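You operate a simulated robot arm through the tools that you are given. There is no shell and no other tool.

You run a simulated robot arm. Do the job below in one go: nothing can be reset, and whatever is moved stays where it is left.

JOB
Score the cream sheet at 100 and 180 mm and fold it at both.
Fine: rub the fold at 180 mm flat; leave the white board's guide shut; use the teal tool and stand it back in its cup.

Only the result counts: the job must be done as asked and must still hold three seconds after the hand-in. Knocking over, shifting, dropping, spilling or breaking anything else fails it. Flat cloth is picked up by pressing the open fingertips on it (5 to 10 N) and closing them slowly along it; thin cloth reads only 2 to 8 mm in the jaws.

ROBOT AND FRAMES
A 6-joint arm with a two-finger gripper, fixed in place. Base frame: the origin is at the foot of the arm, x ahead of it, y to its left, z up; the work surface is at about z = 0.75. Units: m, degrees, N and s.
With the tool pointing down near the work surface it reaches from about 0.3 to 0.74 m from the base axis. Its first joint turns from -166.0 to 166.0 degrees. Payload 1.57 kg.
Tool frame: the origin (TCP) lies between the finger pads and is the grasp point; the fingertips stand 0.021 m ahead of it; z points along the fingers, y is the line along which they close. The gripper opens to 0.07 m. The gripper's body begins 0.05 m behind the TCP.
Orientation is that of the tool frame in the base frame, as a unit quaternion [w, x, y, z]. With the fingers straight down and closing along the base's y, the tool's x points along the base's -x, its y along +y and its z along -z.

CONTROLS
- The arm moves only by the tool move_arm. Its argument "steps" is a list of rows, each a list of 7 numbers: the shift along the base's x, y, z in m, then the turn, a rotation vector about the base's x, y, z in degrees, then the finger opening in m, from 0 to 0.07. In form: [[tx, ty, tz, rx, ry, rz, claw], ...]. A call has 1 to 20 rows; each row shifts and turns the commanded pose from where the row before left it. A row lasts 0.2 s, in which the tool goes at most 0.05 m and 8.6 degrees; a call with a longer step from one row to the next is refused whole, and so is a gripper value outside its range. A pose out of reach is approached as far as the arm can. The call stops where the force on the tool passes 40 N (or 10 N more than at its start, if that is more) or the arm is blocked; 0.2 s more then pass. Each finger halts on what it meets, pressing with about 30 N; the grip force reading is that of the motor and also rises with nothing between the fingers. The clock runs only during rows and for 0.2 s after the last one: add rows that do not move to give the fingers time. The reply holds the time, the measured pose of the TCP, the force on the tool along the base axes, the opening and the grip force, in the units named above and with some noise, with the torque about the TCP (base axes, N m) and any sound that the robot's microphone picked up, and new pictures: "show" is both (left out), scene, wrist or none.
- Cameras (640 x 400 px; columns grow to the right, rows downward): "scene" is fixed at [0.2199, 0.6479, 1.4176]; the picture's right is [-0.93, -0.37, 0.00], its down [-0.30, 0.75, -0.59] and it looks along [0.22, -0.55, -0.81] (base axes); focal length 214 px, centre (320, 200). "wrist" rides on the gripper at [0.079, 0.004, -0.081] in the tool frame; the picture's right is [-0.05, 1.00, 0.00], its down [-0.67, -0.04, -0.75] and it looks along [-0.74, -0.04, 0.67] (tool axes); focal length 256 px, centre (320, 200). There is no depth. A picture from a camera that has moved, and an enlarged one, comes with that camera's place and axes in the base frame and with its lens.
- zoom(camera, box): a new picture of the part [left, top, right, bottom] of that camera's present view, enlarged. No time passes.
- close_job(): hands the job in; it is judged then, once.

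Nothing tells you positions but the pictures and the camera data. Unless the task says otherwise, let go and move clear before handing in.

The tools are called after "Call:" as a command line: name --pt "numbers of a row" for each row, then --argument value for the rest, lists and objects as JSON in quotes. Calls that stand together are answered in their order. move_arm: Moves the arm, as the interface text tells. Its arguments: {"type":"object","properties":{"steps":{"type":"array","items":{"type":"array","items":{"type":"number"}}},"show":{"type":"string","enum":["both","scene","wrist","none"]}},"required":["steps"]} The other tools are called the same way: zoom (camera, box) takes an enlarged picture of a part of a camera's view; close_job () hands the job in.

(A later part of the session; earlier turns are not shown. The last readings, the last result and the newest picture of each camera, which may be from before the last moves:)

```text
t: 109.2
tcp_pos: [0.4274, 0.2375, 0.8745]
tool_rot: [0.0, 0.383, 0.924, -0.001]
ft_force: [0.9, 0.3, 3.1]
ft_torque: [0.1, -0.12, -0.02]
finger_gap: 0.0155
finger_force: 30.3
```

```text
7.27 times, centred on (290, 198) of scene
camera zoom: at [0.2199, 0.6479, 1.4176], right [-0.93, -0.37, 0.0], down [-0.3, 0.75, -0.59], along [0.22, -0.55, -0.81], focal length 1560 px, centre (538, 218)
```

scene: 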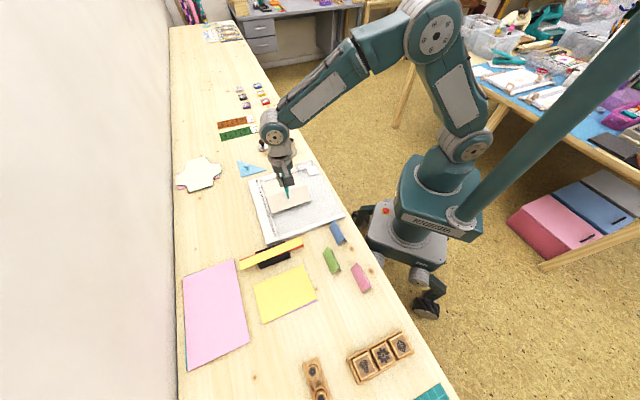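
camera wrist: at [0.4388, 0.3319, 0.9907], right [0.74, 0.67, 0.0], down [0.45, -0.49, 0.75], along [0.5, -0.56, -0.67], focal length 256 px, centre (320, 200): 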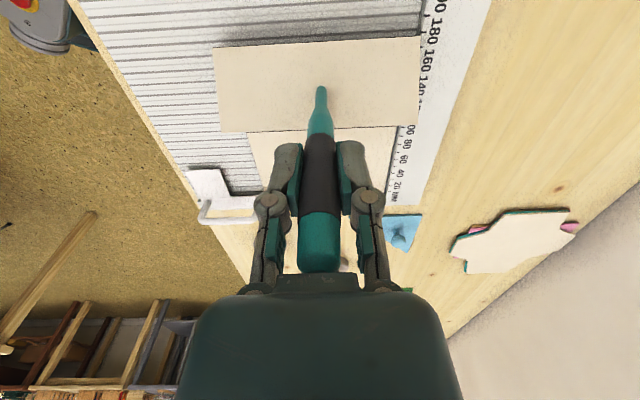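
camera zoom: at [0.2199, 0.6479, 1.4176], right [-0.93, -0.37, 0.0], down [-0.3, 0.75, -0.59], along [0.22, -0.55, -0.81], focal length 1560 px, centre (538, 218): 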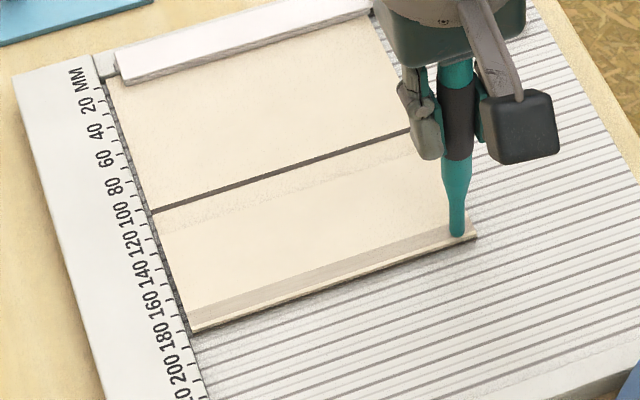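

The rub band now spans the whole fold. I'll make one more pass back with slightly more pressure to set it.

Call:
move_arm --pt "0 0 -0.0005 0 0 0 0" --pt "0.00424 0.00424 0 0 0 0 0" --pt "0.00424 0.00424 0 0 0 0 0" --pt "0.00424 0.00424 0 0 0 0 0" --pt "0.00424 0.00424 0 0 0 0 0" --pt "0.00424 0.00424 0 0 0 0 0" --pt "0.00424 0.00424 0 0 0 0 0" --pt "0.00424 0.00424 0 0 0 0 0" --pt "0.00424 0.00424 0 0 0 0 0" --pt "0.00424 0.00424 0 0 0 0 0" --pt "0.00424 0.00424 0 0 0 0 0" --show "none"

Call:
move_arm --pt "0.00424 0.00424 0 0 0 0 0" --pt "0.00424 0.00424 0 0 0 0 0" --pt "0.00424 0.00424 0 0 0 0 0" --pt "0.00424 0.00424 0 0 0 0 0" --pt "0.00424 0.00424 0 0 0 0 0" --pt "0.00424 0.00424 0 0 0 0 0" --pt "0.00424 0.00424 0 0 0 0 0" --pt "0.00424 0.00424 0 0 0 0 0" --pt "0.00424 0.00424 0 0 0 0 0" --pt "0.00424 0.00424 0 0 0 0 0" --pt "0.00424 0.00424 0 0 0 0 0" --pt "0.00424 0.00424 0 0 0 0 0" --show "none"

Call:
zoom --camera "wrist" --box '[240, 30, 400, 130]'

```text
t: 111.6
tcp_pos: [0.4683, 0.2799, 0.8735]
tool_rot: [0.0, 0.382, 0.924, -0.001]
ft_force: [-1.9, -1.8, 5.2]
ft_torque: [-0.17, 0.12, -0.05]
finger_gap: 0.0157
finger_force: 30.1
```

```text
t: 114.2
tcp_pos: [0.5195, 0.3299, 0.872]
tool_rot: [0.0, 0.382, 0.924, -0.001]
ft_force: [-1.7, -2.0, 5.7]
ft_torque: [-0.18, 0.13, -0.04]
finger_gap: 0.0154
finger_force: 29.1
```

```text
4.00 times, centred on (320, 80) of wrist
camera zoom: at [0.4663, 0.3895, 0.9554], right [0.74, 0.67, 0.0], down [0.45, -0.49, 0.75], along [0.5, -0.56, -0.67], focal length 1024 px, centre (320, 680)
```

zoom: 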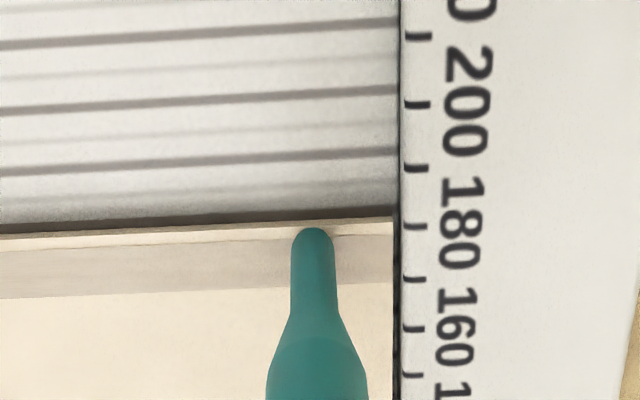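

Rubbing is done. I'll lift off and look at the fold.

Call:
move_arm --pt "0 0 0.01 0 0 0 0" --pt "0 0 0.02 0 0 0 0" --pt "0 0 0.03 0 0 0 0" --pt "0 0 0.03 0 0 0 0" --pt "0 0 0.025 0 0 0 0" --pt "0 0 0 0 0 0 0" --show "both"

Call:
zoom --camera "scene" --box '[245, 160, 335, 235]'

Call:
zoom --camera "wrist" --box '[120, 0, 440, 200]'

```text
t: 115.6
tcp_pos: [0.5186, 0.3315, 0.9892]
tool_rot: [-0.001, 0.382, 0.924, -0.001]
ft_force: [-0.8, -0.2, 0.0]
ft_torque: [-0.01, -0.04, -0.01]
finger_gap: 0.0155
finger_force: 30.1
camera wrist: at [0.4667, 0.3899, 1.0707], right [0.74, 0.67, 0.0], down [0.45, -0.49, 0.75], along [0.5, -0.56, -0.67], focal length 256 px, centre (320, 200)
```

scene: 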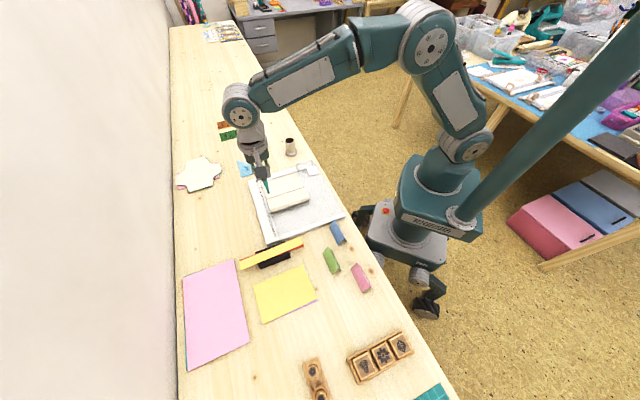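
wrist: 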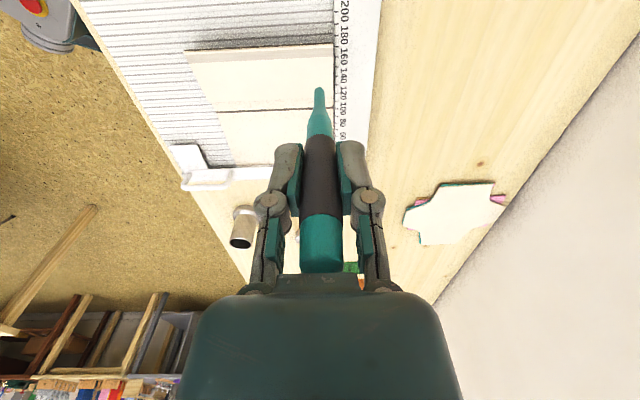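

```text
5.33 times, centred on (290, 198) of scene
camera zoom: at [0.2199, 0.6479, 1.4176], right [-0.93, -0.37, 0.0], down [-0.3, 0.75, -0.59], along [0.22, -0.55, -0.81], focal length 1144 px, centre (480, 213)
```

zoom: 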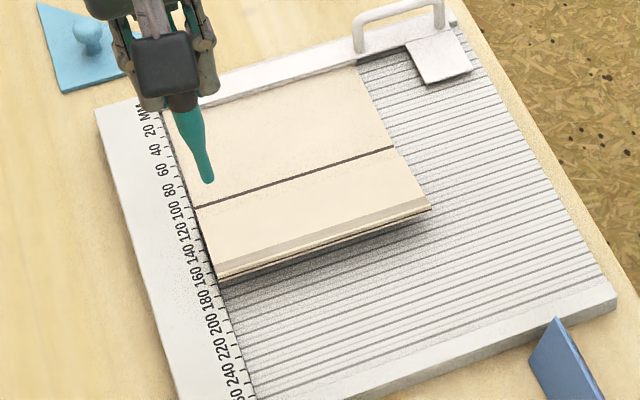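

```text
2.00 times, centred on (280, 100) of wrist
camera zoom: at [0.4667, 0.3899, 1.0707], right [0.74, 0.67, 0.0], down [0.45, -0.49, 0.75], along [0.5, -0.56, -0.67], focal length 512 px, centre (400, 400)
```

zoom: 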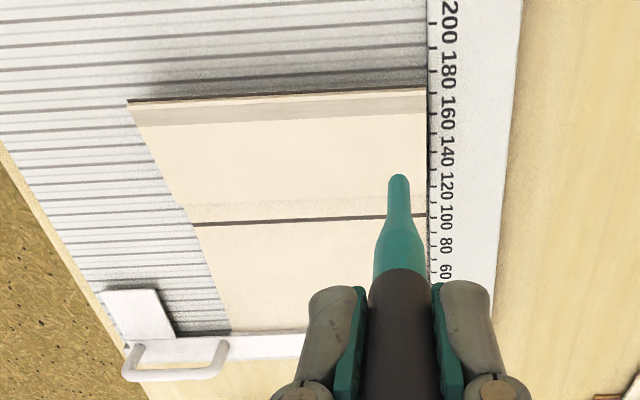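

The 180 mm fold is now flat and stays shut. Next I'll return the stylus to its cup.

Call:
move_arm --pt "0.0126 -0.0407 0.001 0 0 0 0" --pt "0.0126 -0.0407 0.001 0 0 0 0" --pt "0.0126 -0.0407 0.001 0 0 0 0" --pt "0.0126 -0.0407 0.001 0 0 0 0" --pt "0.0126 -0.0407 0 0 0 0 0" --pt "0.0126 -0.0407 0 0 0 0 0" --pt "0.0126 -0.0407 0 0 0 0 0" --pt "0.0126 -0.0407 0 0 0 0 0" --pt "0 0 0 0 0 0 0" --show "both"

Call:
zoom --camera "wrist" --box '[240, 0, 400, 120]'

Call:
zoom --camera "scene" --box '[250, 80, 330, 170]'

```text
t: 117.6
tcp_pos: [0.6203, 0.0057, 0.9919]
tool_rot: [-0.001, 0.383, 0.924, 0.0]
ft_force: [0.7, -0.2, -1.2]
ft_torque: [0.0, -0.01, 0.01]
finger_gap: 0.0153
finger_force: 29.8
camera wrist: at [0.5681, 0.0641, 1.0744], right [0.74, 0.67, 0.0], down [0.45, -0.5, 0.74], along [0.5, -0.55, -0.67], focal length 256 px, centre (320, 200)
```

scene: 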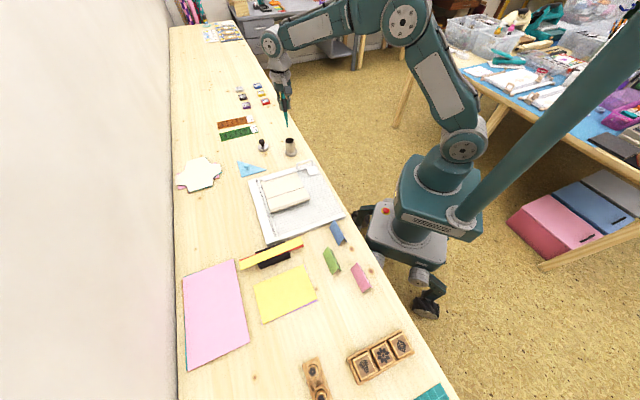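
wrist: 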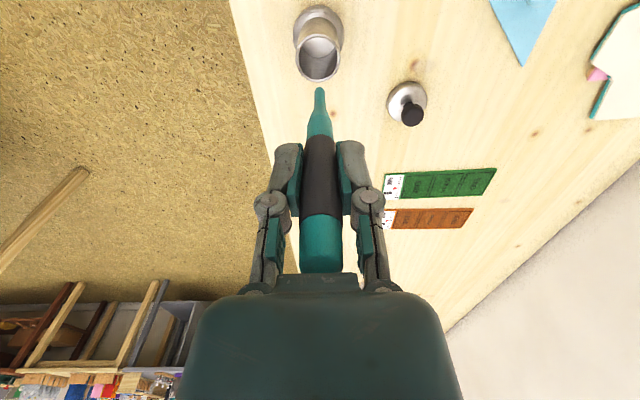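

```text
3.33 times, centred on (320, 60) of wrist
camera zoom: at [0.5681, 0.0641, 1.0744], right [0.74, 0.67, 0.0], down [0.45, -0.5, 0.74], along [0.5, -0.55, -0.67], focal length 853 px, centre (320, 667)
```

zoom: 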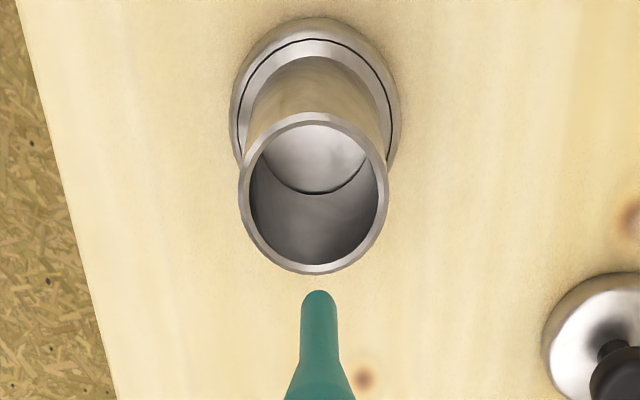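

```text
4.44 times, centred on (290, 125) of scene
camera zoom: at [0.2199, 0.6479, 1.4176], right [-0.93, -0.37, 0.0], down [-0.3, 0.75, -0.59], along [0.22, -0.55, -0.81], focal length 953 px, centre (453, 533)
```

zoom: 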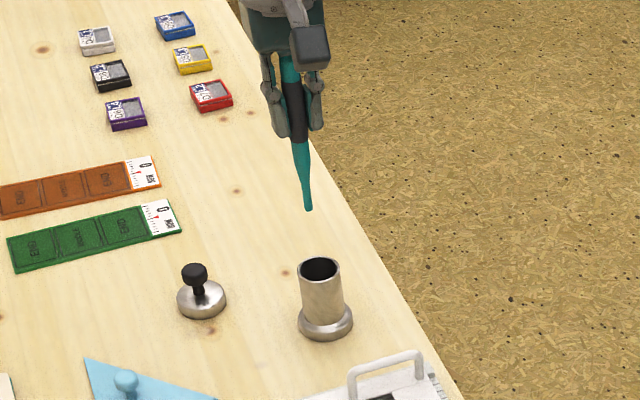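

The tip is within a few mm of the cup's centre. Lowering it in.

Call:
move_arm --pt "0.001 -0.001 -0.02 0 0 0 0" --pt "0.0005 -0.0005 -0.02 0 0 0 0" --pt "0 0 -0.02 0 0 0 0" --pt "0 0 -0.02 0 0 0 0" --pt "0 0 -0.02 0 0 0 0" --pt "0 0 -0.01 0 0 0 0" --pt "0 0 0 0 0 0 0" --show "wrist"

Call:
move_arm --pt "0 0 -0.003 0 0 0 0" --pt "0 0 -0.003 0 0 0 0" --pt "0 0 0 0 0 0 0" --show "none"

Call:
move_arm --pt "0 0 -0.002 0 0 0 0" --pt "0 0 0 0 0 0 0" --show "none"

```text
t: 119.2
tcp_pos: [0.6211, 0.0024, 0.8828]
tool_rot: [0.0, 0.382, 0.924, 0.0]
ft_force: [0.2, -0.2, 0.6]
ft_torque: [-0.02, -0.03, 0.0]
finger_gap: 0.0153
finger_force: 30.0
camera wrist: at [0.5691, 0.0622, 0.9644], right [0.74, 0.67, 0.0], down [0.45, -0.5, 0.75], along [0.5, -0.55, -0.67], focal length 256 px, centre (320, 200)
```

wrist: 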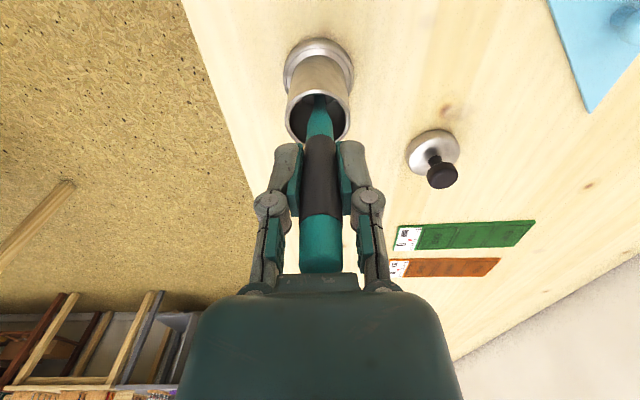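

```text
t: 120.0
tcp_pos: [0.6208, 0.0026, 0.8767]
tool_rot: [-0.001, 0.383, 0.924, -0.002]
ft_force: [0.2, 0.0, 0.5]
ft_torque: [0.0, 0.0, 0.0]
finger_gap: 0.0153
finger_force: 29.8
```

```text
t: 120.6
tcp_pos: [0.6212, 0.0035, 0.8743]
tool_rot: [-0.001, 0.383, 0.924, -0.001]
ft_force: [-0.1, -0.3, -0.6]
ft_torque: [0.0, 0.01, 0.0]
finger_gap: 0.0152
finger_force: 30.2
```

Call:
move_arm --pt "0 0 -0.002 0 0 0 0" --pt "0 0 0 0 0 0 0" --show "none"

Call:
move_arm --pt "0 0 -0.002 0 0 0 0" --pt "0 0 0 0 0 0 0" --show "none"

Call:
move_arm --pt "0 0 -0.0015 0 0 0 0" --pt "0 0 0 0 0 0 0" --show "none"

```text
t: 121.2
tcp_pos: [0.622, 0.0032, 0.8725]
tool_rot: [0.0, 0.383, 0.924, 0.0]
ft_force: [-0.3, 0.1, -0.4]
ft_torque: [-0.03, -0.01, -0.01]
finger_gap: 0.0154
finger_force: 29.8
```

```text
t: 121.8
tcp_pos: [0.6221, 0.003, 0.8708]
tool_rot: [0.0, 0.383, 0.924, -0.001]
ft_force: [-0.1, -0.6, -0.8]
ft_torque: [0.03, -0.01, -0.02]
finger_gap: 0.0155
finger_force: 29.7
```

```text
t: 122.4
tcp_pos: [0.6209, 0.0034, 0.8667]
tool_rot: [0.0, 0.383, 0.924, 0.0]
ft_force: [-0.6, 0.6, 0.0]
ft_torque: [-0.02, -0.02, 0.03]
finger_gap: 0.0155
finger_force: 30.2
```

Call:
move_arm --pt "0 0 -0.0015 0 0 0 0" --pt "0 0 0 0 0 0 0" --show "none"

Call:
move_arm --pt "0 0 -0.0015 0 0 0 0" --pt "0 0 0 0 0 0 0" --show "none"

Call:
move_arm --pt "0 0 -0.001 0 0 0 0" --pt "0 0 0 0 0 0 0" --show "wrist"

```text
t: 123.0
tcp_pos: [0.6218, 0.0042, 0.8682]
tool_rot: [0.0, 0.383, 0.924, -0.002]
ft_force: [-0.5, -0.1, 4.2]
ft_torque: [0.03, 0.05, -0.02]
finger_gap: 0.0154
finger_force: 30.3
```

```text
t: 123.6
tcp_pos: [0.6211, 0.003, 0.868]
tool_rot: [0.001, 0.382, 0.924, 0.0]
ft_force: [-2.1, 1.8, 19.1]
ft_torque: [0.07, 0.12, 0.0]
finger_gap: 0.0153
finger_force: 29.8
```

```text
t: 124.2
tcp_pos: [0.6207, 0.0037, 0.8669]
tool_rot: [0.002, 0.383, 0.924, -0.001]
ft_force: [0.1, 0.2, 25.3]
ft_torque: [-0.12, -0.13, 0.01]
finger_gap: 0.0156
finger_force: 29.8
camera wrist: at [0.5684, 0.0621, 0.9485], right [0.74, 0.67, 0.0], down [0.44, -0.49, 0.75], along [0.5, -0.56, -0.66], focal length 256 px, centre (320, 200)
```

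wrist: 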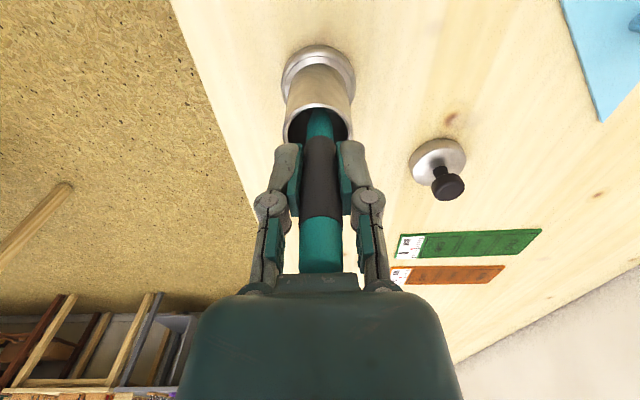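

The tip touched the cup floor; I pressed more than needed, so I'll back up to near zero force before releasing.

Call:
move_arm --pt "0 0 0.0015 0 0 0 0" --pt "0 0 0.0013 0 0 0 0" --pt "0 0 0 0 0 0 0" --show "none"

```text
t: 125.0
tcp_pos: [0.6213, 0.0034, 0.8668]
tool_rot: [-0.001, 0.384, 0.924, -0.001]
ft_force: [1.3, -1.5, 7.2]
ft_torque: [-0.26, -0.24, 0.01]
finger_gap: 0.0154
finger_force: 29.9
```

Call:
move_arm --pt "0 0 0.0007 0 0 0 0" --pt "0 0 0 0 0 0 0" --show "none"

```text
t: 125.6
tcp_pos: [0.6209, 0.003, 0.8681]
tool_rot: [-0.001, 0.383, 0.924, -0.001]
ft_force: [-0.2, 0.7, -1.1]
ft_torque: [0.0, -0.02, -0.02]
finger_gap: 0.0153
finger_force: 30.1
```

Force is zero now. Releasing slowly.

Call:
move_arm --pt "0 0 0 0 0 0 0.01" --pt "0 0 0 0 0 0 0.015" --pt "0 0 0 0 0 0 0.018" --pt "0 0 0 0 0 0 0.022" --pt "0 0 0 0 0 0 0.028" --pt "0 0 0 0 0 0 0.036" --pt "0 0 0 0 0 0 0.05" --pt "0 0 0 0 0 0 0.065" --pt "0 0 0 0 0 0 0.07" --show "wrist"

Call:
zoom --camera "scene" --box '[250, 80, 330, 170]'

```text
t: 127.6
tcp_pos: [0.6209, 0.0021, 0.8682]
tool_rot: [0.0, 0.383, 0.924, -0.001]
ft_force: [0.1, 0.0, -1.0]
ft_torque: [0.03, 0.0, 0.02]
finger_gap: 0.0701
finger_force: 0.1
camera wrist: at [0.5688, 0.0622, 0.9507], right [0.74, 0.67, 0.0], down [0.45, -0.5, 0.75], along [0.5, -0.55, -0.67], focal length 256 px, centre (320, 200)
```

wrist: 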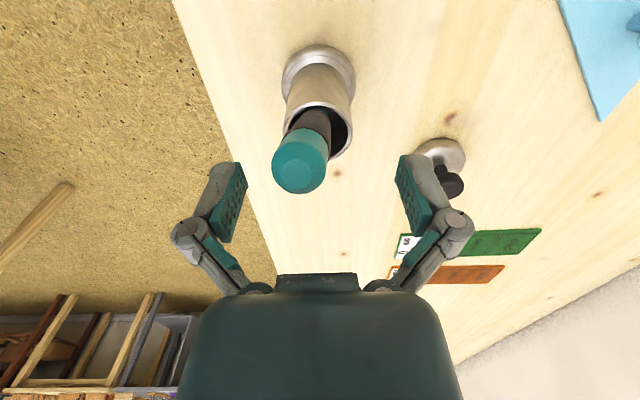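

```text
4.44 times, centred on (290, 125) of scene
camera zoom: at [0.2199, 0.6479, 1.4176], right [-0.93, -0.37, 0.0], down [-0.3, 0.75, -0.59], along [0.22, -0.55, -0.81], focal length 953 px, centre (453, 533)
```

zoom: 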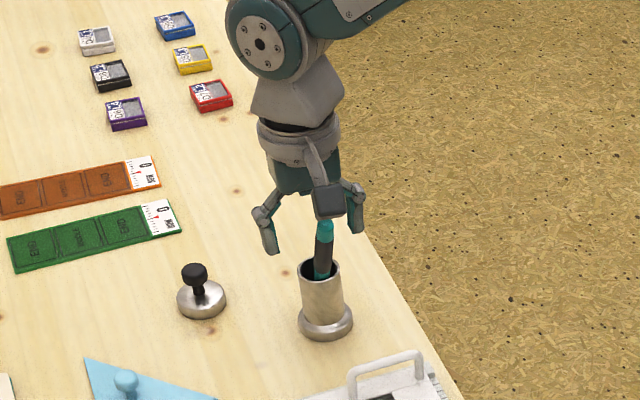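

The stylus is back in its cup, leaning on the rim. Rising straight up.

Call:
move_arm --pt "0 0 0.015 0 0 0 0.07" --pt "0 0 0.025 0 0 0 0.07" --pt "0 0 0.03 0 0 0 0.07" --pt "0 0 0.04 0 0 0 0.07" --pt "0 0 0.03 0 0 0 0.07" --pt "0 0 0 0 0 0 0.07" --show "both"

Call:
zoom --camera "scene" --box '[250, 90, 330, 170]'

Call:
zoom --camera "scene" --box '[245, 160, 335, 235]'

```text
t: 129.0
tcp_pos: [0.6209, 0.0042, 1.0094]
tool_rot: [0.0, 0.384, 0.923, -0.001]
ft_force: [0.0, -0.5, -0.3]
ft_torque: [0.02, 0.0, -0.02]
finger_gap: 0.0701
finger_force: 0.1
camera wrist: at [0.5687, 0.0617, 1.0908], right [0.74, 0.67, 0.0], down [0.45, -0.5, 0.75], along [0.5, -0.56, -0.67], focal length 256 px, centre (320, 200)
```

scene: 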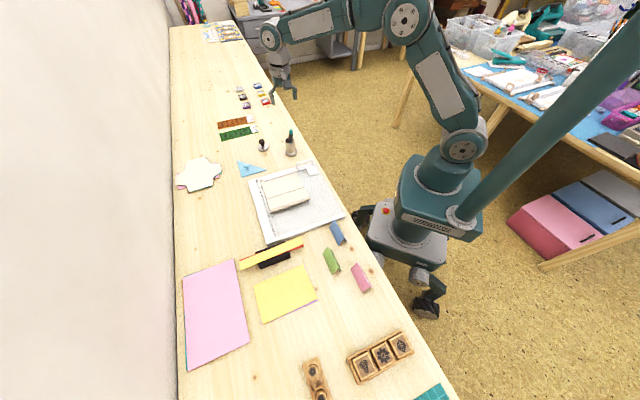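
wrist: 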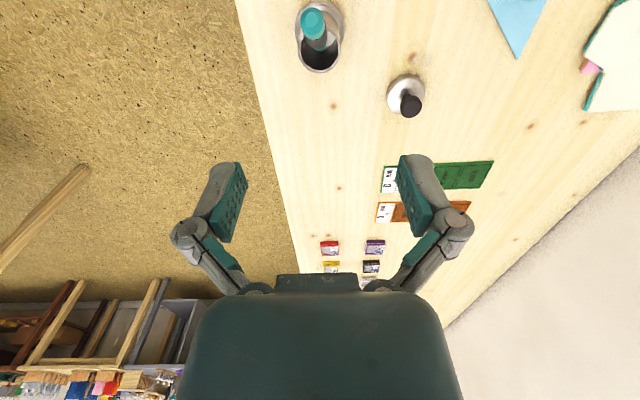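

```text
5.00 times, centred on (290, 130) of scene
camera zoom: at [0.2199, 0.6479, 1.4176], right [-0.93, -0.37, 0.0], down [-0.3, 0.75, -0.59], along [0.22, -0.55, -0.81], focal length 1072 px, centre (470, 550)
```

zoom: 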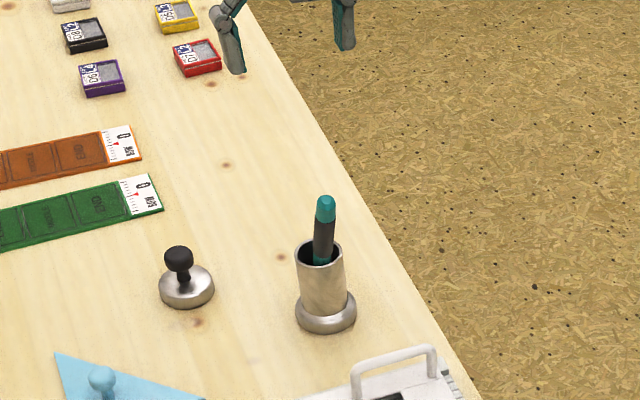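

```text
5.33 times, centred on (290, 198) of scene
camera zoom: at [0.2199, 0.6479, 1.4176], right [-0.93, -0.37, 0.0], down [-0.3, 0.75, -0.59], along [0.22, -0.55, -0.81], focal length 1144 px, centre (480, 213)
```

zoom: 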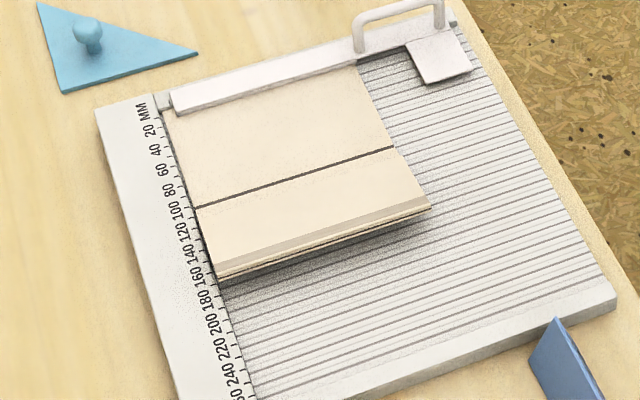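

The cup and stylus are fine. Next is the fold at 100 mm: I'll turn the gripper, tilt it 60°, and loosely straddle the raised folded edge to swing the panel over.

Call:
move_arm --pt "-0.01428 0.02666 -0.0041 0 0 7.5 0.06" --pt "-0.01428 0.02666 -0.0041 0 0 7.5 0.05" --pt "-0.01428 0.02666 -0.0041 0 0 7.5 0.04" --pt "-0.01428 0.02666 -0.0041 0 0 7.5 0.034" --pt "-0.01428 0.02666 -0.0041 0 0 7.5 0.034" --pt "-0.01428 0.02666 -0.0041 0 0 7.5 0.034" --pt "-0.01428 0.02666 -0.0041 0 0 7.5 0.034" --pt "-0.01428 0.02666 -0.0041 0 0 7.5 0.034" --pt "-0.01428 0.02666 -0.0041 0 0 7.5 0.034" --pt "-0.01428 0.02666 -0.0041 0 0 7.5 0.034" --pt "-0.01428 0.02666 -0.0041 0 0 7.5 0.034" --pt "-0.01428 0.02666 -0.0041 0 0 7.5 0.034" --pt "0 0 0 0 0 0 0.034" --show "none"

Call:
move_arm --pt "0 0 0 -5.303 -5.303 0 0.034" --pt "0 0 0 -5.303 -5.303 0 0.034" --pt "0 0 0 -5.303 -5.303 0 0.034" --pt "0 0 0 -5.303 -5.303 0 0.034" --pt "0 0 0 -5.303 -5.303 0 0.034" --pt "0 0 0 -5.303 -5.303 0 0.034" --pt "0 0 0 -5.303 -5.303 0 0.034" --pt "0 0 0 -5.303 -5.303 0 0.034" --pt "0 0 0 0 0 0 0.034" --show "both"

```text
t: 131.8
tcp_pos: [0.4486, 0.3247, 0.9603]
tool_rot: [0.0, -0.383, 0.924, 0.0]
ft_force: [-0.7, 0.2, 0.4]
ft_torque: [-0.02, 0.02, -0.02]
finger_gap: 0.0339
finger_force: 0.1
```

```text
t: 133.8
tcp_pos: [0.4491, 0.3251, 0.9593]
tool_rot: [0.191, -0.332, 0.799, -0.463]
ft_force: [0.1, 0.2, 0.6]
ft_torque: [0.01, 0.0, 0.02]
finger_gap: 0.034
finger_force: 0.1
camera wrist: at [0.3429, 0.3189, 0.9966], right [-0.32, 0.39, -0.87], down [0.03, 0.92, 0.4], along [0.95, 0.1, -0.3], focal length 256 px, centre (320, 200)
```

scene: 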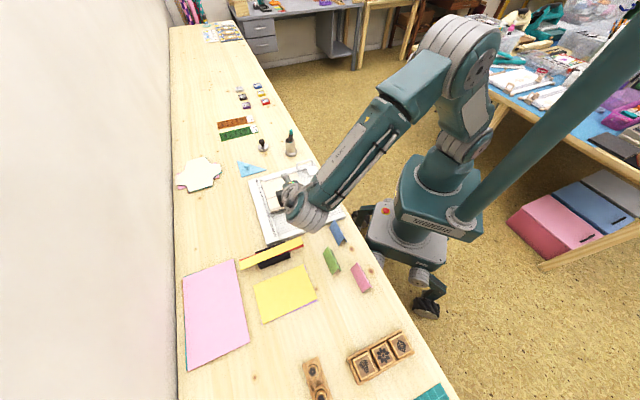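
wrist: 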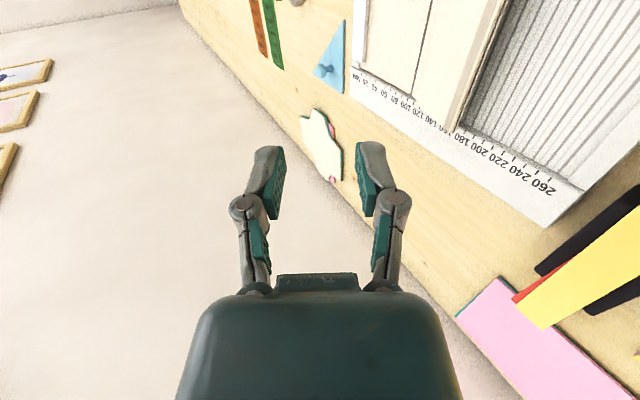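

Call:
move_arm --pt "0 0 -0.03 0 0 0 0.034" --pt "0 0 -0.03 0 0 0 0.034" --pt "0 0 -0.03 0 0 0 0.034" --pt "0 0 -0.025 0 0 0 0.034" --pt "0 0 0 0 0 0 0.034" --show "both"

Call:
zoom --camera "scene" --box '[230, 150, 350, 260]'

Call:
zoom --camera "wrist" --box '[220, 20, 460, 190]'

```text
t: 135.0
tcp_pos: [0.449, 0.3236, 0.8436]
tool_rot: [0.191, -0.331, 0.8, -0.463]
ft_force: [-0.1, 0.3, -0.3]
ft_torque: [0.02, -0.03, 0.0]
finger_gap: 0.0341
finger_force: 0.1
camera wrist: at [0.3424, 0.319, 0.8818], right [-0.32, 0.39, -0.86], down [0.03, 0.92, 0.4], along [0.95, 0.1, -0.3], focal length 256 px, centre (320, 200)
```

scene: 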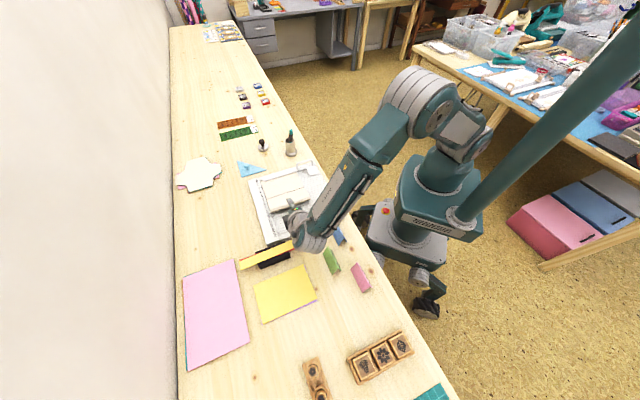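
wrist: 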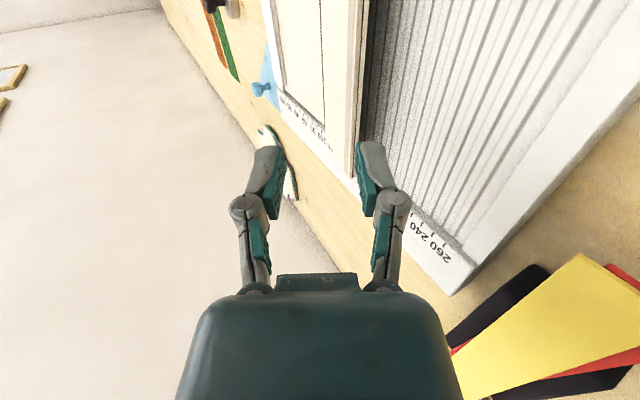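

```text
3.64 times, centred on (290, 205) of scene
camera zoom: at [0.2199, 0.6479, 1.4176], right [-0.93, -0.37, 0.0], down [-0.3, 0.75, -0.59], along [0.22, -0.55, -0.81], focal length 780 px, centre (429, 182)
```

zoom: 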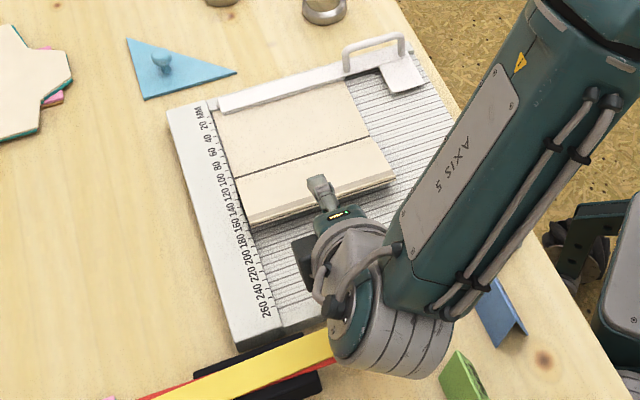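

```text
2.35 times, centred on (340, 105) of wrist
camera zoom: at [0.3424, 0.319, 0.8818], right [-0.32, 0.39, -0.86], down [0.03, 0.92, 0.4], along [0.95, 0.1, -0.3], focal length 602 px, centre (273, 424)
```

zoom: 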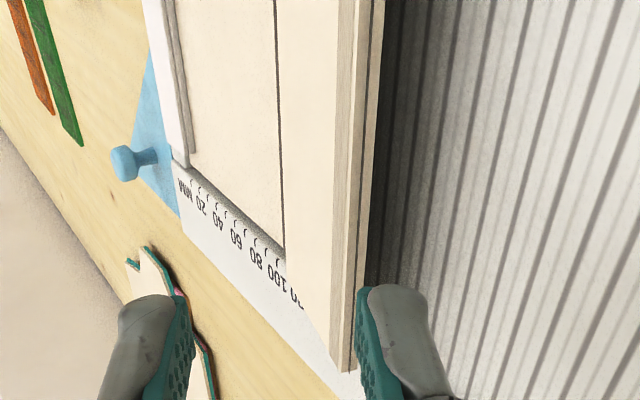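

Call:
move_arm --pt "0 0 -0.02 0 0 0 0.034" --pt "0 0 -0.0175 0 0 0 0.034" --pt "0 0 0 0 0 0 0.034" --show "both"

Call:
zoom --camera "wrist" --box '[220, 20, 460, 190]'

```text
t: 135.8
tcp_pos: [0.4487, 0.3246, 0.8077]
tool_rot: [0.191, -0.331, 0.8, -0.463]
ft_force: [0.2, -1.0, -0.4]
ft_torque: [-0.01, 0.02, 0.0]
finger_gap: 0.034
finger_force: 0.1
camera wrist: at [0.342, 0.319, 0.8446], right [-0.32, 0.39, -0.86], down [0.03, 0.91, 0.4], along [0.95, 0.1, -0.3], focal length 256 px, centre (320, 200)
```

scene: 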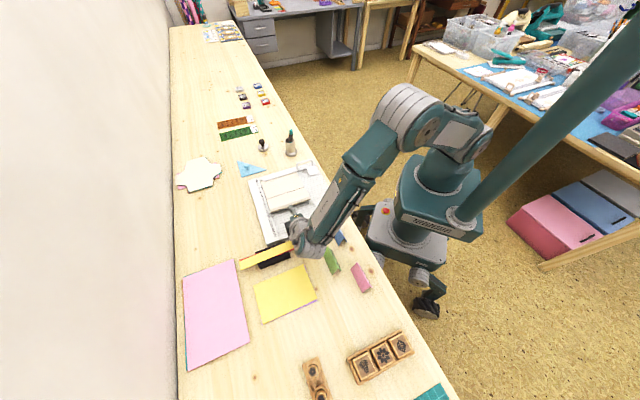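
wrist: 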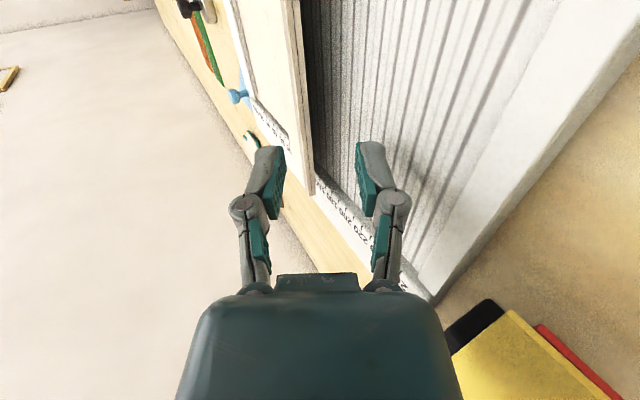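

```text
2.35 times, centred on (340, 105) of wrist
camera zoom: at [0.342, 0.319, 0.8446], right [-0.32, 0.39, -0.86], down [0.03, 0.91, 0.4], along [0.95, 0.1, -0.3], focal length 602 px, centre (273, 424)
```

zoom: 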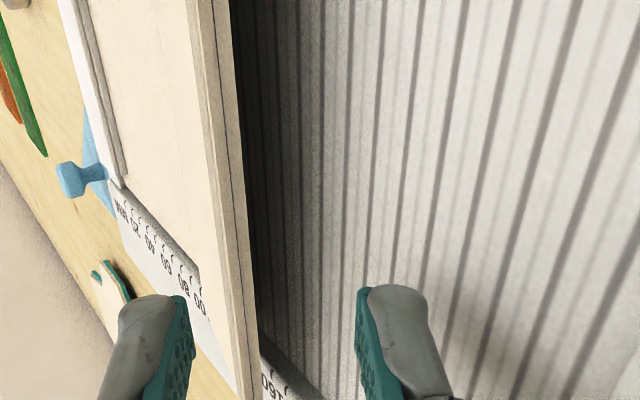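

The folded edge lies between the two fingers at the right height. Advancing horizontally under and over it.

Call:
move_arm --pt "0.0083 -0.0082 0 0 0 0 0.034" --pt "0.0083 -0.0082 0 0 0 0 0.034" --pt "0.0083 -0.0082 0 0 0 0 0.034" --pt "0 0 0 0 0 0 0.034" --show "wrist"

Call:
zoom --camera "wrist" --box '[220, 20, 460, 200]'

Call:
zoom --camera "scene" --box '[250, 170, 330, 230]'

```text
t: 136.8
tcp_pos: [0.4752, 0.2999, 0.8076]
tool_rot: [0.191, -0.332, 0.8, -0.462]
ft_force: [-0.5, 0.5, 0.0]
ft_torque: [-0.02, 0.03, 0.02]
finger_gap: 0.0342
finger_force: 0.1
camera wrist: at [0.3677, 0.294, 0.8444], right [-0.32, 0.39, -0.86], down [0.03, 0.92, 0.4], along [0.95, 0.1, -0.3], focal length 256 px, centre (320, 200)
```

wrist: 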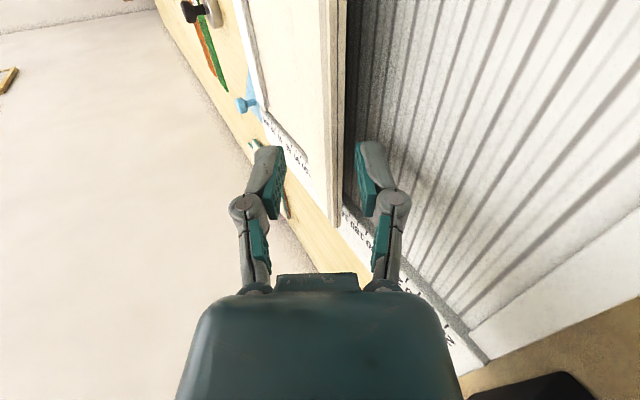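

```text
2.22 times, centred on (340, 110) of wrist
camera zoom: at [0.3677, 0.294, 0.8444], right [-0.32, 0.39, -0.86], down [0.03, 0.92, 0.4], along [0.95, 0.1, -0.3], focal length 569 px, centre (276, 400)
```

zoom: 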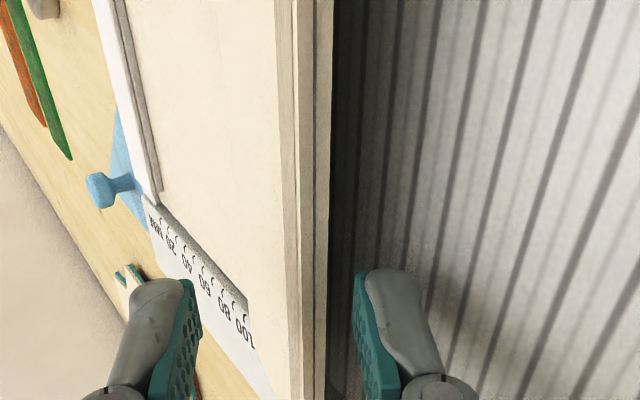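

```text
6.67 times, centred on (290, 200) of scene
camera zoom: at [0.2199, 0.6479, 1.4176], right [-0.93, -0.37, 0.0], down [-0.3, 0.75, -0.59], along [0.22, -0.55, -0.81], focal length 1430 px, centre (520, 200)
```

zoom: 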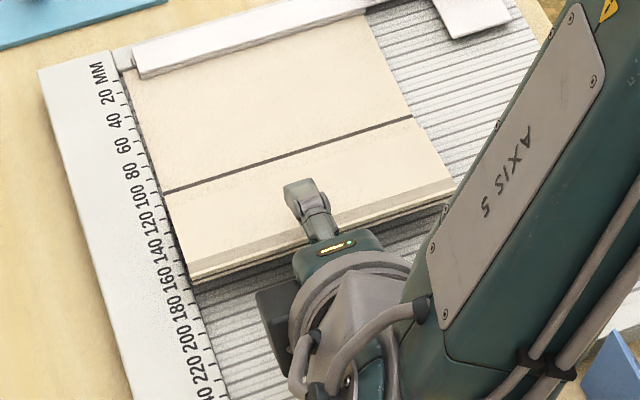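

The lower finger will clear the underside by about 5 mm. Advancing the rest of the way.

Call:
move_arm --pt "0.0047 -0.0047 0 0 0 0 0.034" --pt "0.0047 -0.0047 0 0 0 0 0.034" --pt "0.0047 -0.0047 0 0 0 0 0.034" --pt "0.0047 -0.0047 0 0 0 0 0.034" --pt "0 0 0 0 0 0 0.034" --show "wrist"

Call:
zoom --camera "wrist" --box '[220, 20, 460, 200]'

Call:
zoom --camera "scene" --box '[250, 170, 330, 230]'

```text
t: 138.0
tcp_pos: [0.4935, 0.2804, 0.8073]
tool_rot: [0.19, -0.332, 0.8, -0.462]
ft_force: [-0.5, -0.4, 0.6]
ft_torque: [0.03, 0.01, 0.01]
finger_gap: 0.0337
finger_force: 0.0
camera wrist: at [0.3862, 0.2747, 0.8446], right [-0.32, 0.39, -0.86], down [0.03, 0.92, 0.4], along [0.95, 0.1, -0.3], focal length 256 px, centre (320, 200)
```

wrist: 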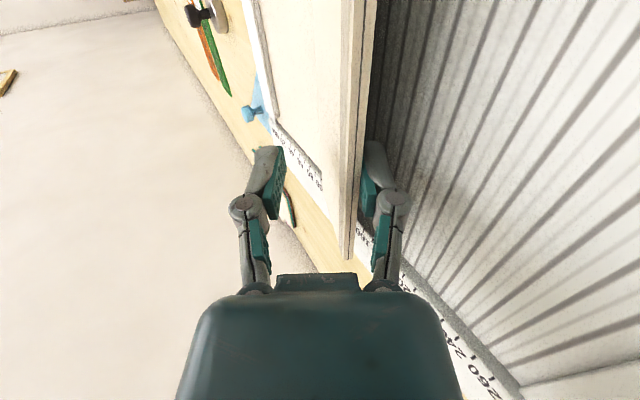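

```text
2.22 times, centred on (340, 110) of wrist
camera zoom: at [0.3862, 0.2747, 0.8446], right [-0.32, 0.39, -0.86], down [0.03, 0.92, 0.4], along [0.95, 0.1, -0.3], focal length 569 px, centre (276, 400)
```

zoom: 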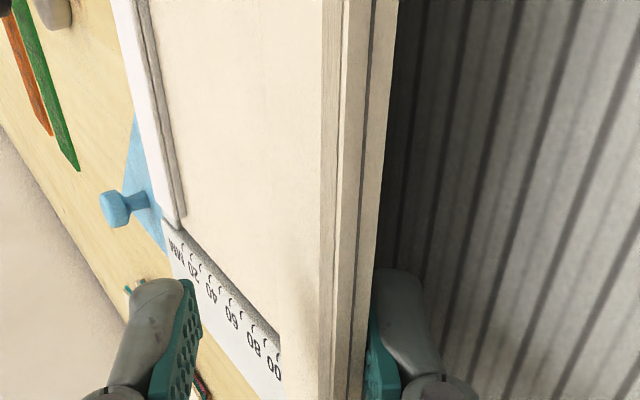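

```text
6.67 times, centred on (290, 200) of scene
camera zoom: at [0.2199, 0.6479, 1.4176], right [-0.93, -0.37, 0.0], down [-0.3, 0.75, -0.59], along [0.22, -0.55, -0.81], focal length 1430 px, centre (520, 200)
```

zoom: 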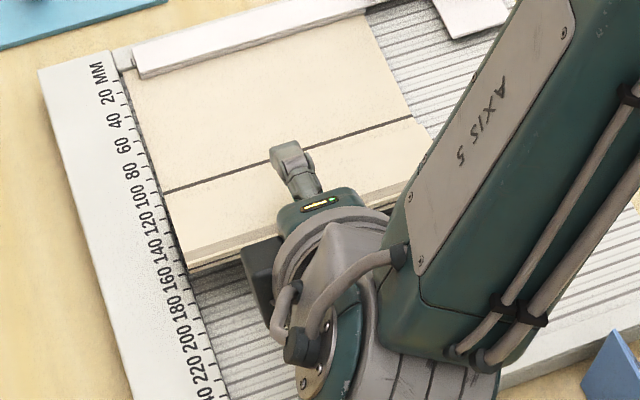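

The lower finger is under the folded edge. I'll narrow the gap to about 16 mm to hold the panel loosely, then start swinging about the 100 mm line.

Call:
move_arm --pt "0 0 0 0 0 0 0.028" --pt "0 0 0 0 0 0 0.022" --pt "0 0 0 0 0 0 0.018" --pt "0 0 0 0 0 0 0.016" --pt "0 0 0 0 0 0 0.016" --show "none"

Call:
zoom --camera "wrist" --box '[220, 20, 460, 200]'

```text
t: 139.2
tcp_pos: [0.4923, 0.2801, 0.8071]
tool_rot: [0.19, -0.332, 0.8, -0.462]
ft_force: [-0.5, -0.4, 0.2]
ft_torque: [0.02, -0.01, 0.0]
finger_gap: 0.0162
finger_force: 0.1
```

```text
2.22 times, centred on (340, 110) of wrist
camera zoom: at [0.3861, 0.2748, 0.8445], right [-0.32, 0.39, -0.86], down [0.03, 0.92, 0.4], along [0.95, 0.1, -0.3], focal length 569 px, centre (276, 400)
```

zoom: 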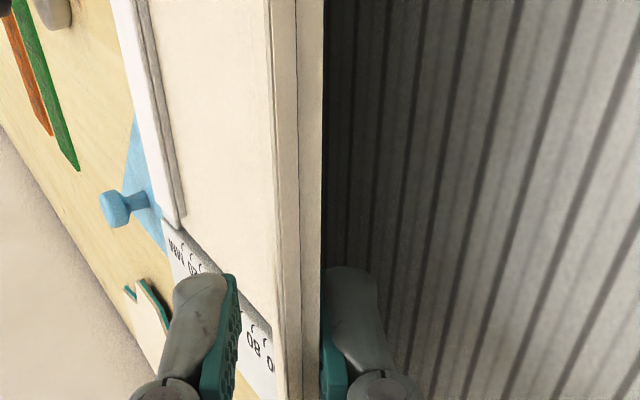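

The panel is loosely captured. Swinging it up in steps.

Call:
move_arm --pt "0.00362 -0.0036 0.00771 5 5 0 0.016" --pt "0.00427 -0.00424 0.00702 5 5 0 0.016" --pt "0.00485 -0.00482 0.00623 5 5 0 0.016" --pt "0.00535 -0.00532 0.00534 5 5 0 0.016" --pt "0.00578 -0.00575 0.00437 5 5 0 0.016" --pt "0 0 0 0 0 0 0.016" --show "both"

Call:
zoom --camera "scene" --box '[245, 150, 335, 225]'

```text
t: 140.6
tcp_pos: [0.5172, 0.2569, 0.8383]
tool_rot: [0.081, -0.373, 0.903, -0.196]
ft_force: [0.1, 0.7, 0.1]
ft_torque: [0.04, 0.0, 0.05]
finger_gap: 0.016
finger_force: 0.3
camera wrist: at [0.4351, 0.2271, 0.9105], right [-0.61, 0.68, -0.42], down [0.27, 0.67, 0.69], along [0.75, 0.3, -0.59], focal length 256 px, centre (320, 200)
```

scene: 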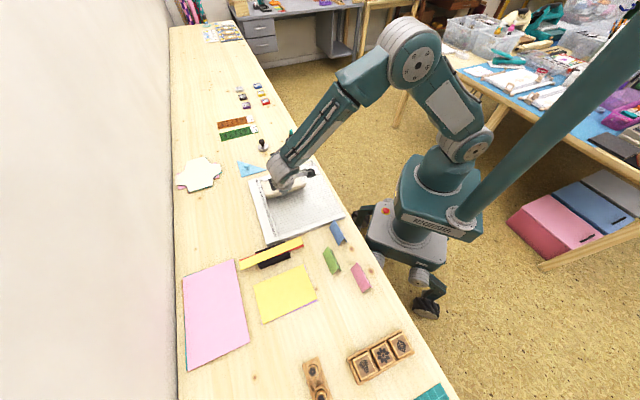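
wrist: 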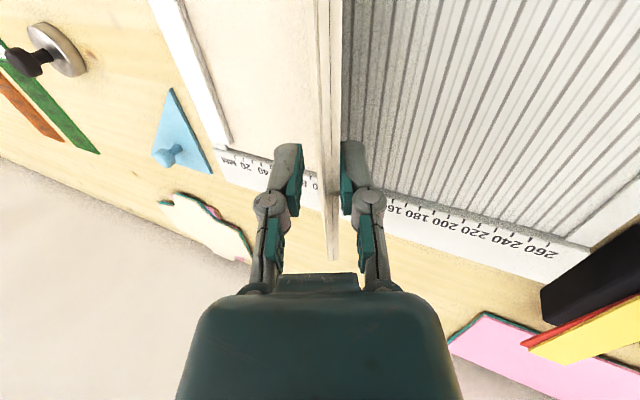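

```text
5.33 times, centred on (290, 188) of scene
camera zoom: at [0.2199, 0.6479, 1.4176], right [-0.93, -0.37, 0.0], down [-0.3, 0.75, -0.59], along [0.22, -0.55, -0.81], focal length 1144 px, centre (480, 267)
```

zoom: 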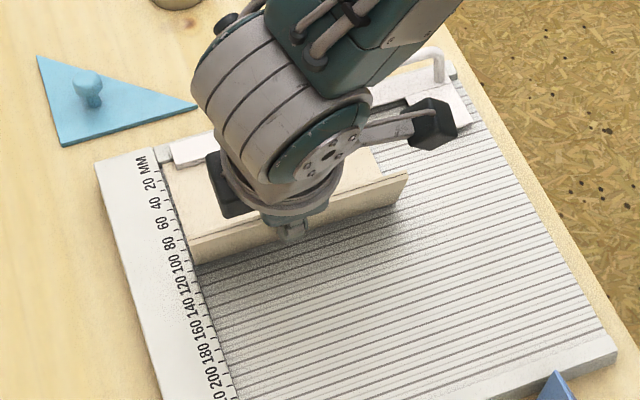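

The panel stands at about 60° with no load. Continuing over the top.

Call:
move_arm --pt "0.00612 -0.00608 0.00333 5 5 0 0.016" --pt "0.00637 -0.00633 0.00224 5 5 0 0.016" --pt "0.00651 -0.00647 0.00113 5 5 0 0.016" --pt "0.00656 -0.00652 0 5 5 0 0.016" --pt "0.00651 -0.00647 -0.00116 5 5 0 0.016" --pt "0 0 0 0 0 0 0.016" --show "both"

Call:
zoom --camera "scene" --box '[245, 150, 335, 225]'

```text
t: 142.0
tcp_pos: [0.5496, 0.2246, 0.8416]
tool_rot: [-0.036, -0.381, 0.92, 0.087]
ft_force: [0.5, 0.5, -0.2]
ft_torque: [-0.01, 0.0, 0.01]
finger_gap: 0.0162
finger_force: 0.3
camera wrist: at [0.5016, 0.1603, 0.9239], right [-0.66, 0.73, 0.19], down [0.59, 0.35, 0.72], along [0.46, 0.59, -0.66], focal length 256 px, centre (320, 200)
```

scene: 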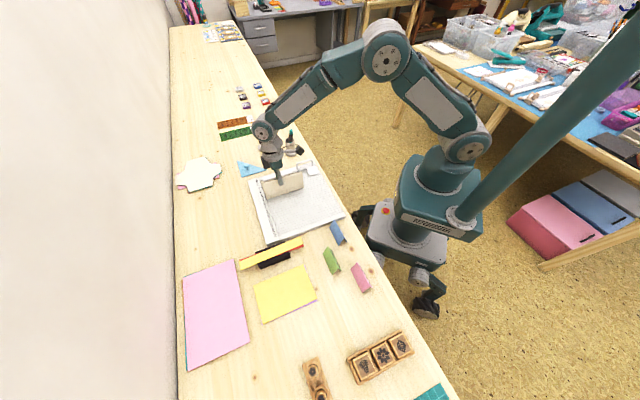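
wrist: 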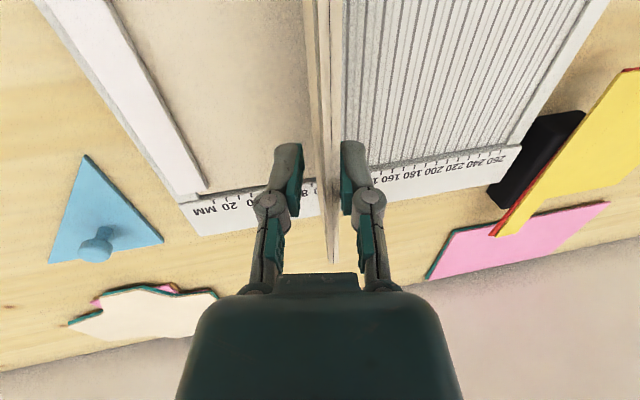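

```text
5.33 times, centred on (290, 188) of scene
camera zoom: at [0.2199, 0.6479, 1.4176], right [-0.93, -0.37, 0.0], down [-0.3, 0.75, -0.59], along [0.22, -0.55, -0.81], focal length 1144 px, centre (480, 267)
```

zoom: 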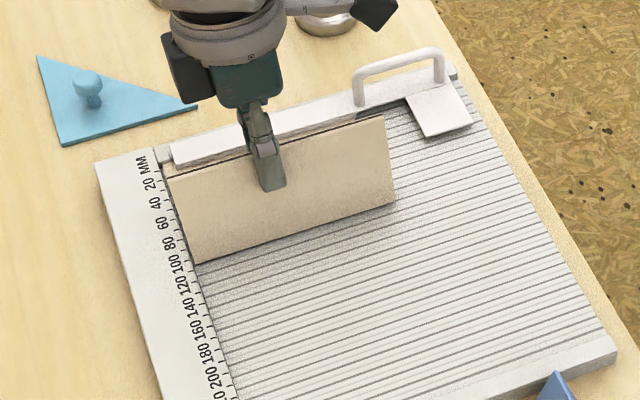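

Past vertical with no load. Continuing, keeping clear of the guide handle and the cup.

Call:
move_arm --pt "0.00635 -0.00632 -0.00227 5 5 0 0.016" --pt "0.00611 -0.00608 -0.00336 5 5 0 0.016" --pt "0.00577 -0.00574 -0.0044 5 5 0 0.016" --pt "0 0 0 0 0 0 0.016" --show "both"

Call:
zoom --camera "scene" --box '[245, 130, 335, 225]'

```text
t: 143.0
tcp_pos: [0.5681, 0.2059, 0.8324]
tool_rot: [-0.106, -0.367, 0.888, 0.256]
ft_force: [0.2, 0.1, 0.5]
ft_torque: [-0.03, 0.05, -0.02]
finger_gap: 0.0162
finger_force: 0.5
camera wrist: at [0.5398, 0.122, 0.9043], right [-0.56, 0.64, 0.53], down [0.77, 0.17, 0.61], along [0.3, 0.75, -0.59], focal length 256 px, centre (320, 200)
```

scene: 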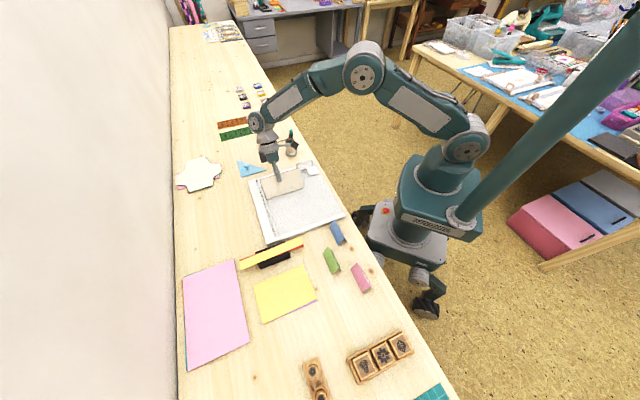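
wrist: 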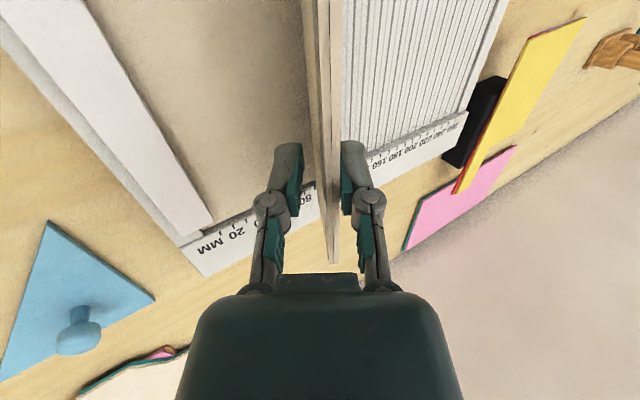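

```text
4.21 times, centred on (290, 178) of scene
camera zoom: at [0.2199, 0.6479, 1.4176], right [-0.93, -0.37, 0.0], down [-0.3, 0.75, -0.59], along [0.22, -0.55, -0.81], focal length 903 px, centre (446, 295)
```

zoom: 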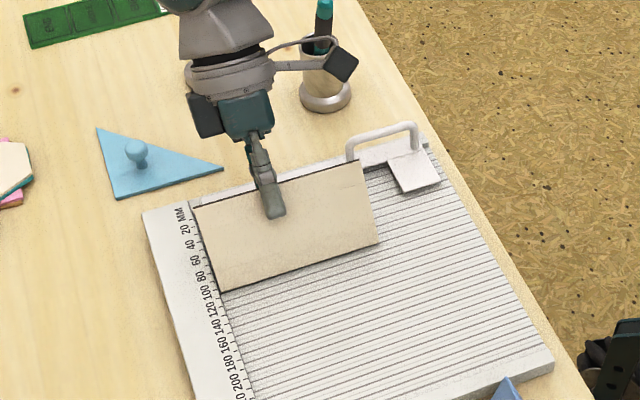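

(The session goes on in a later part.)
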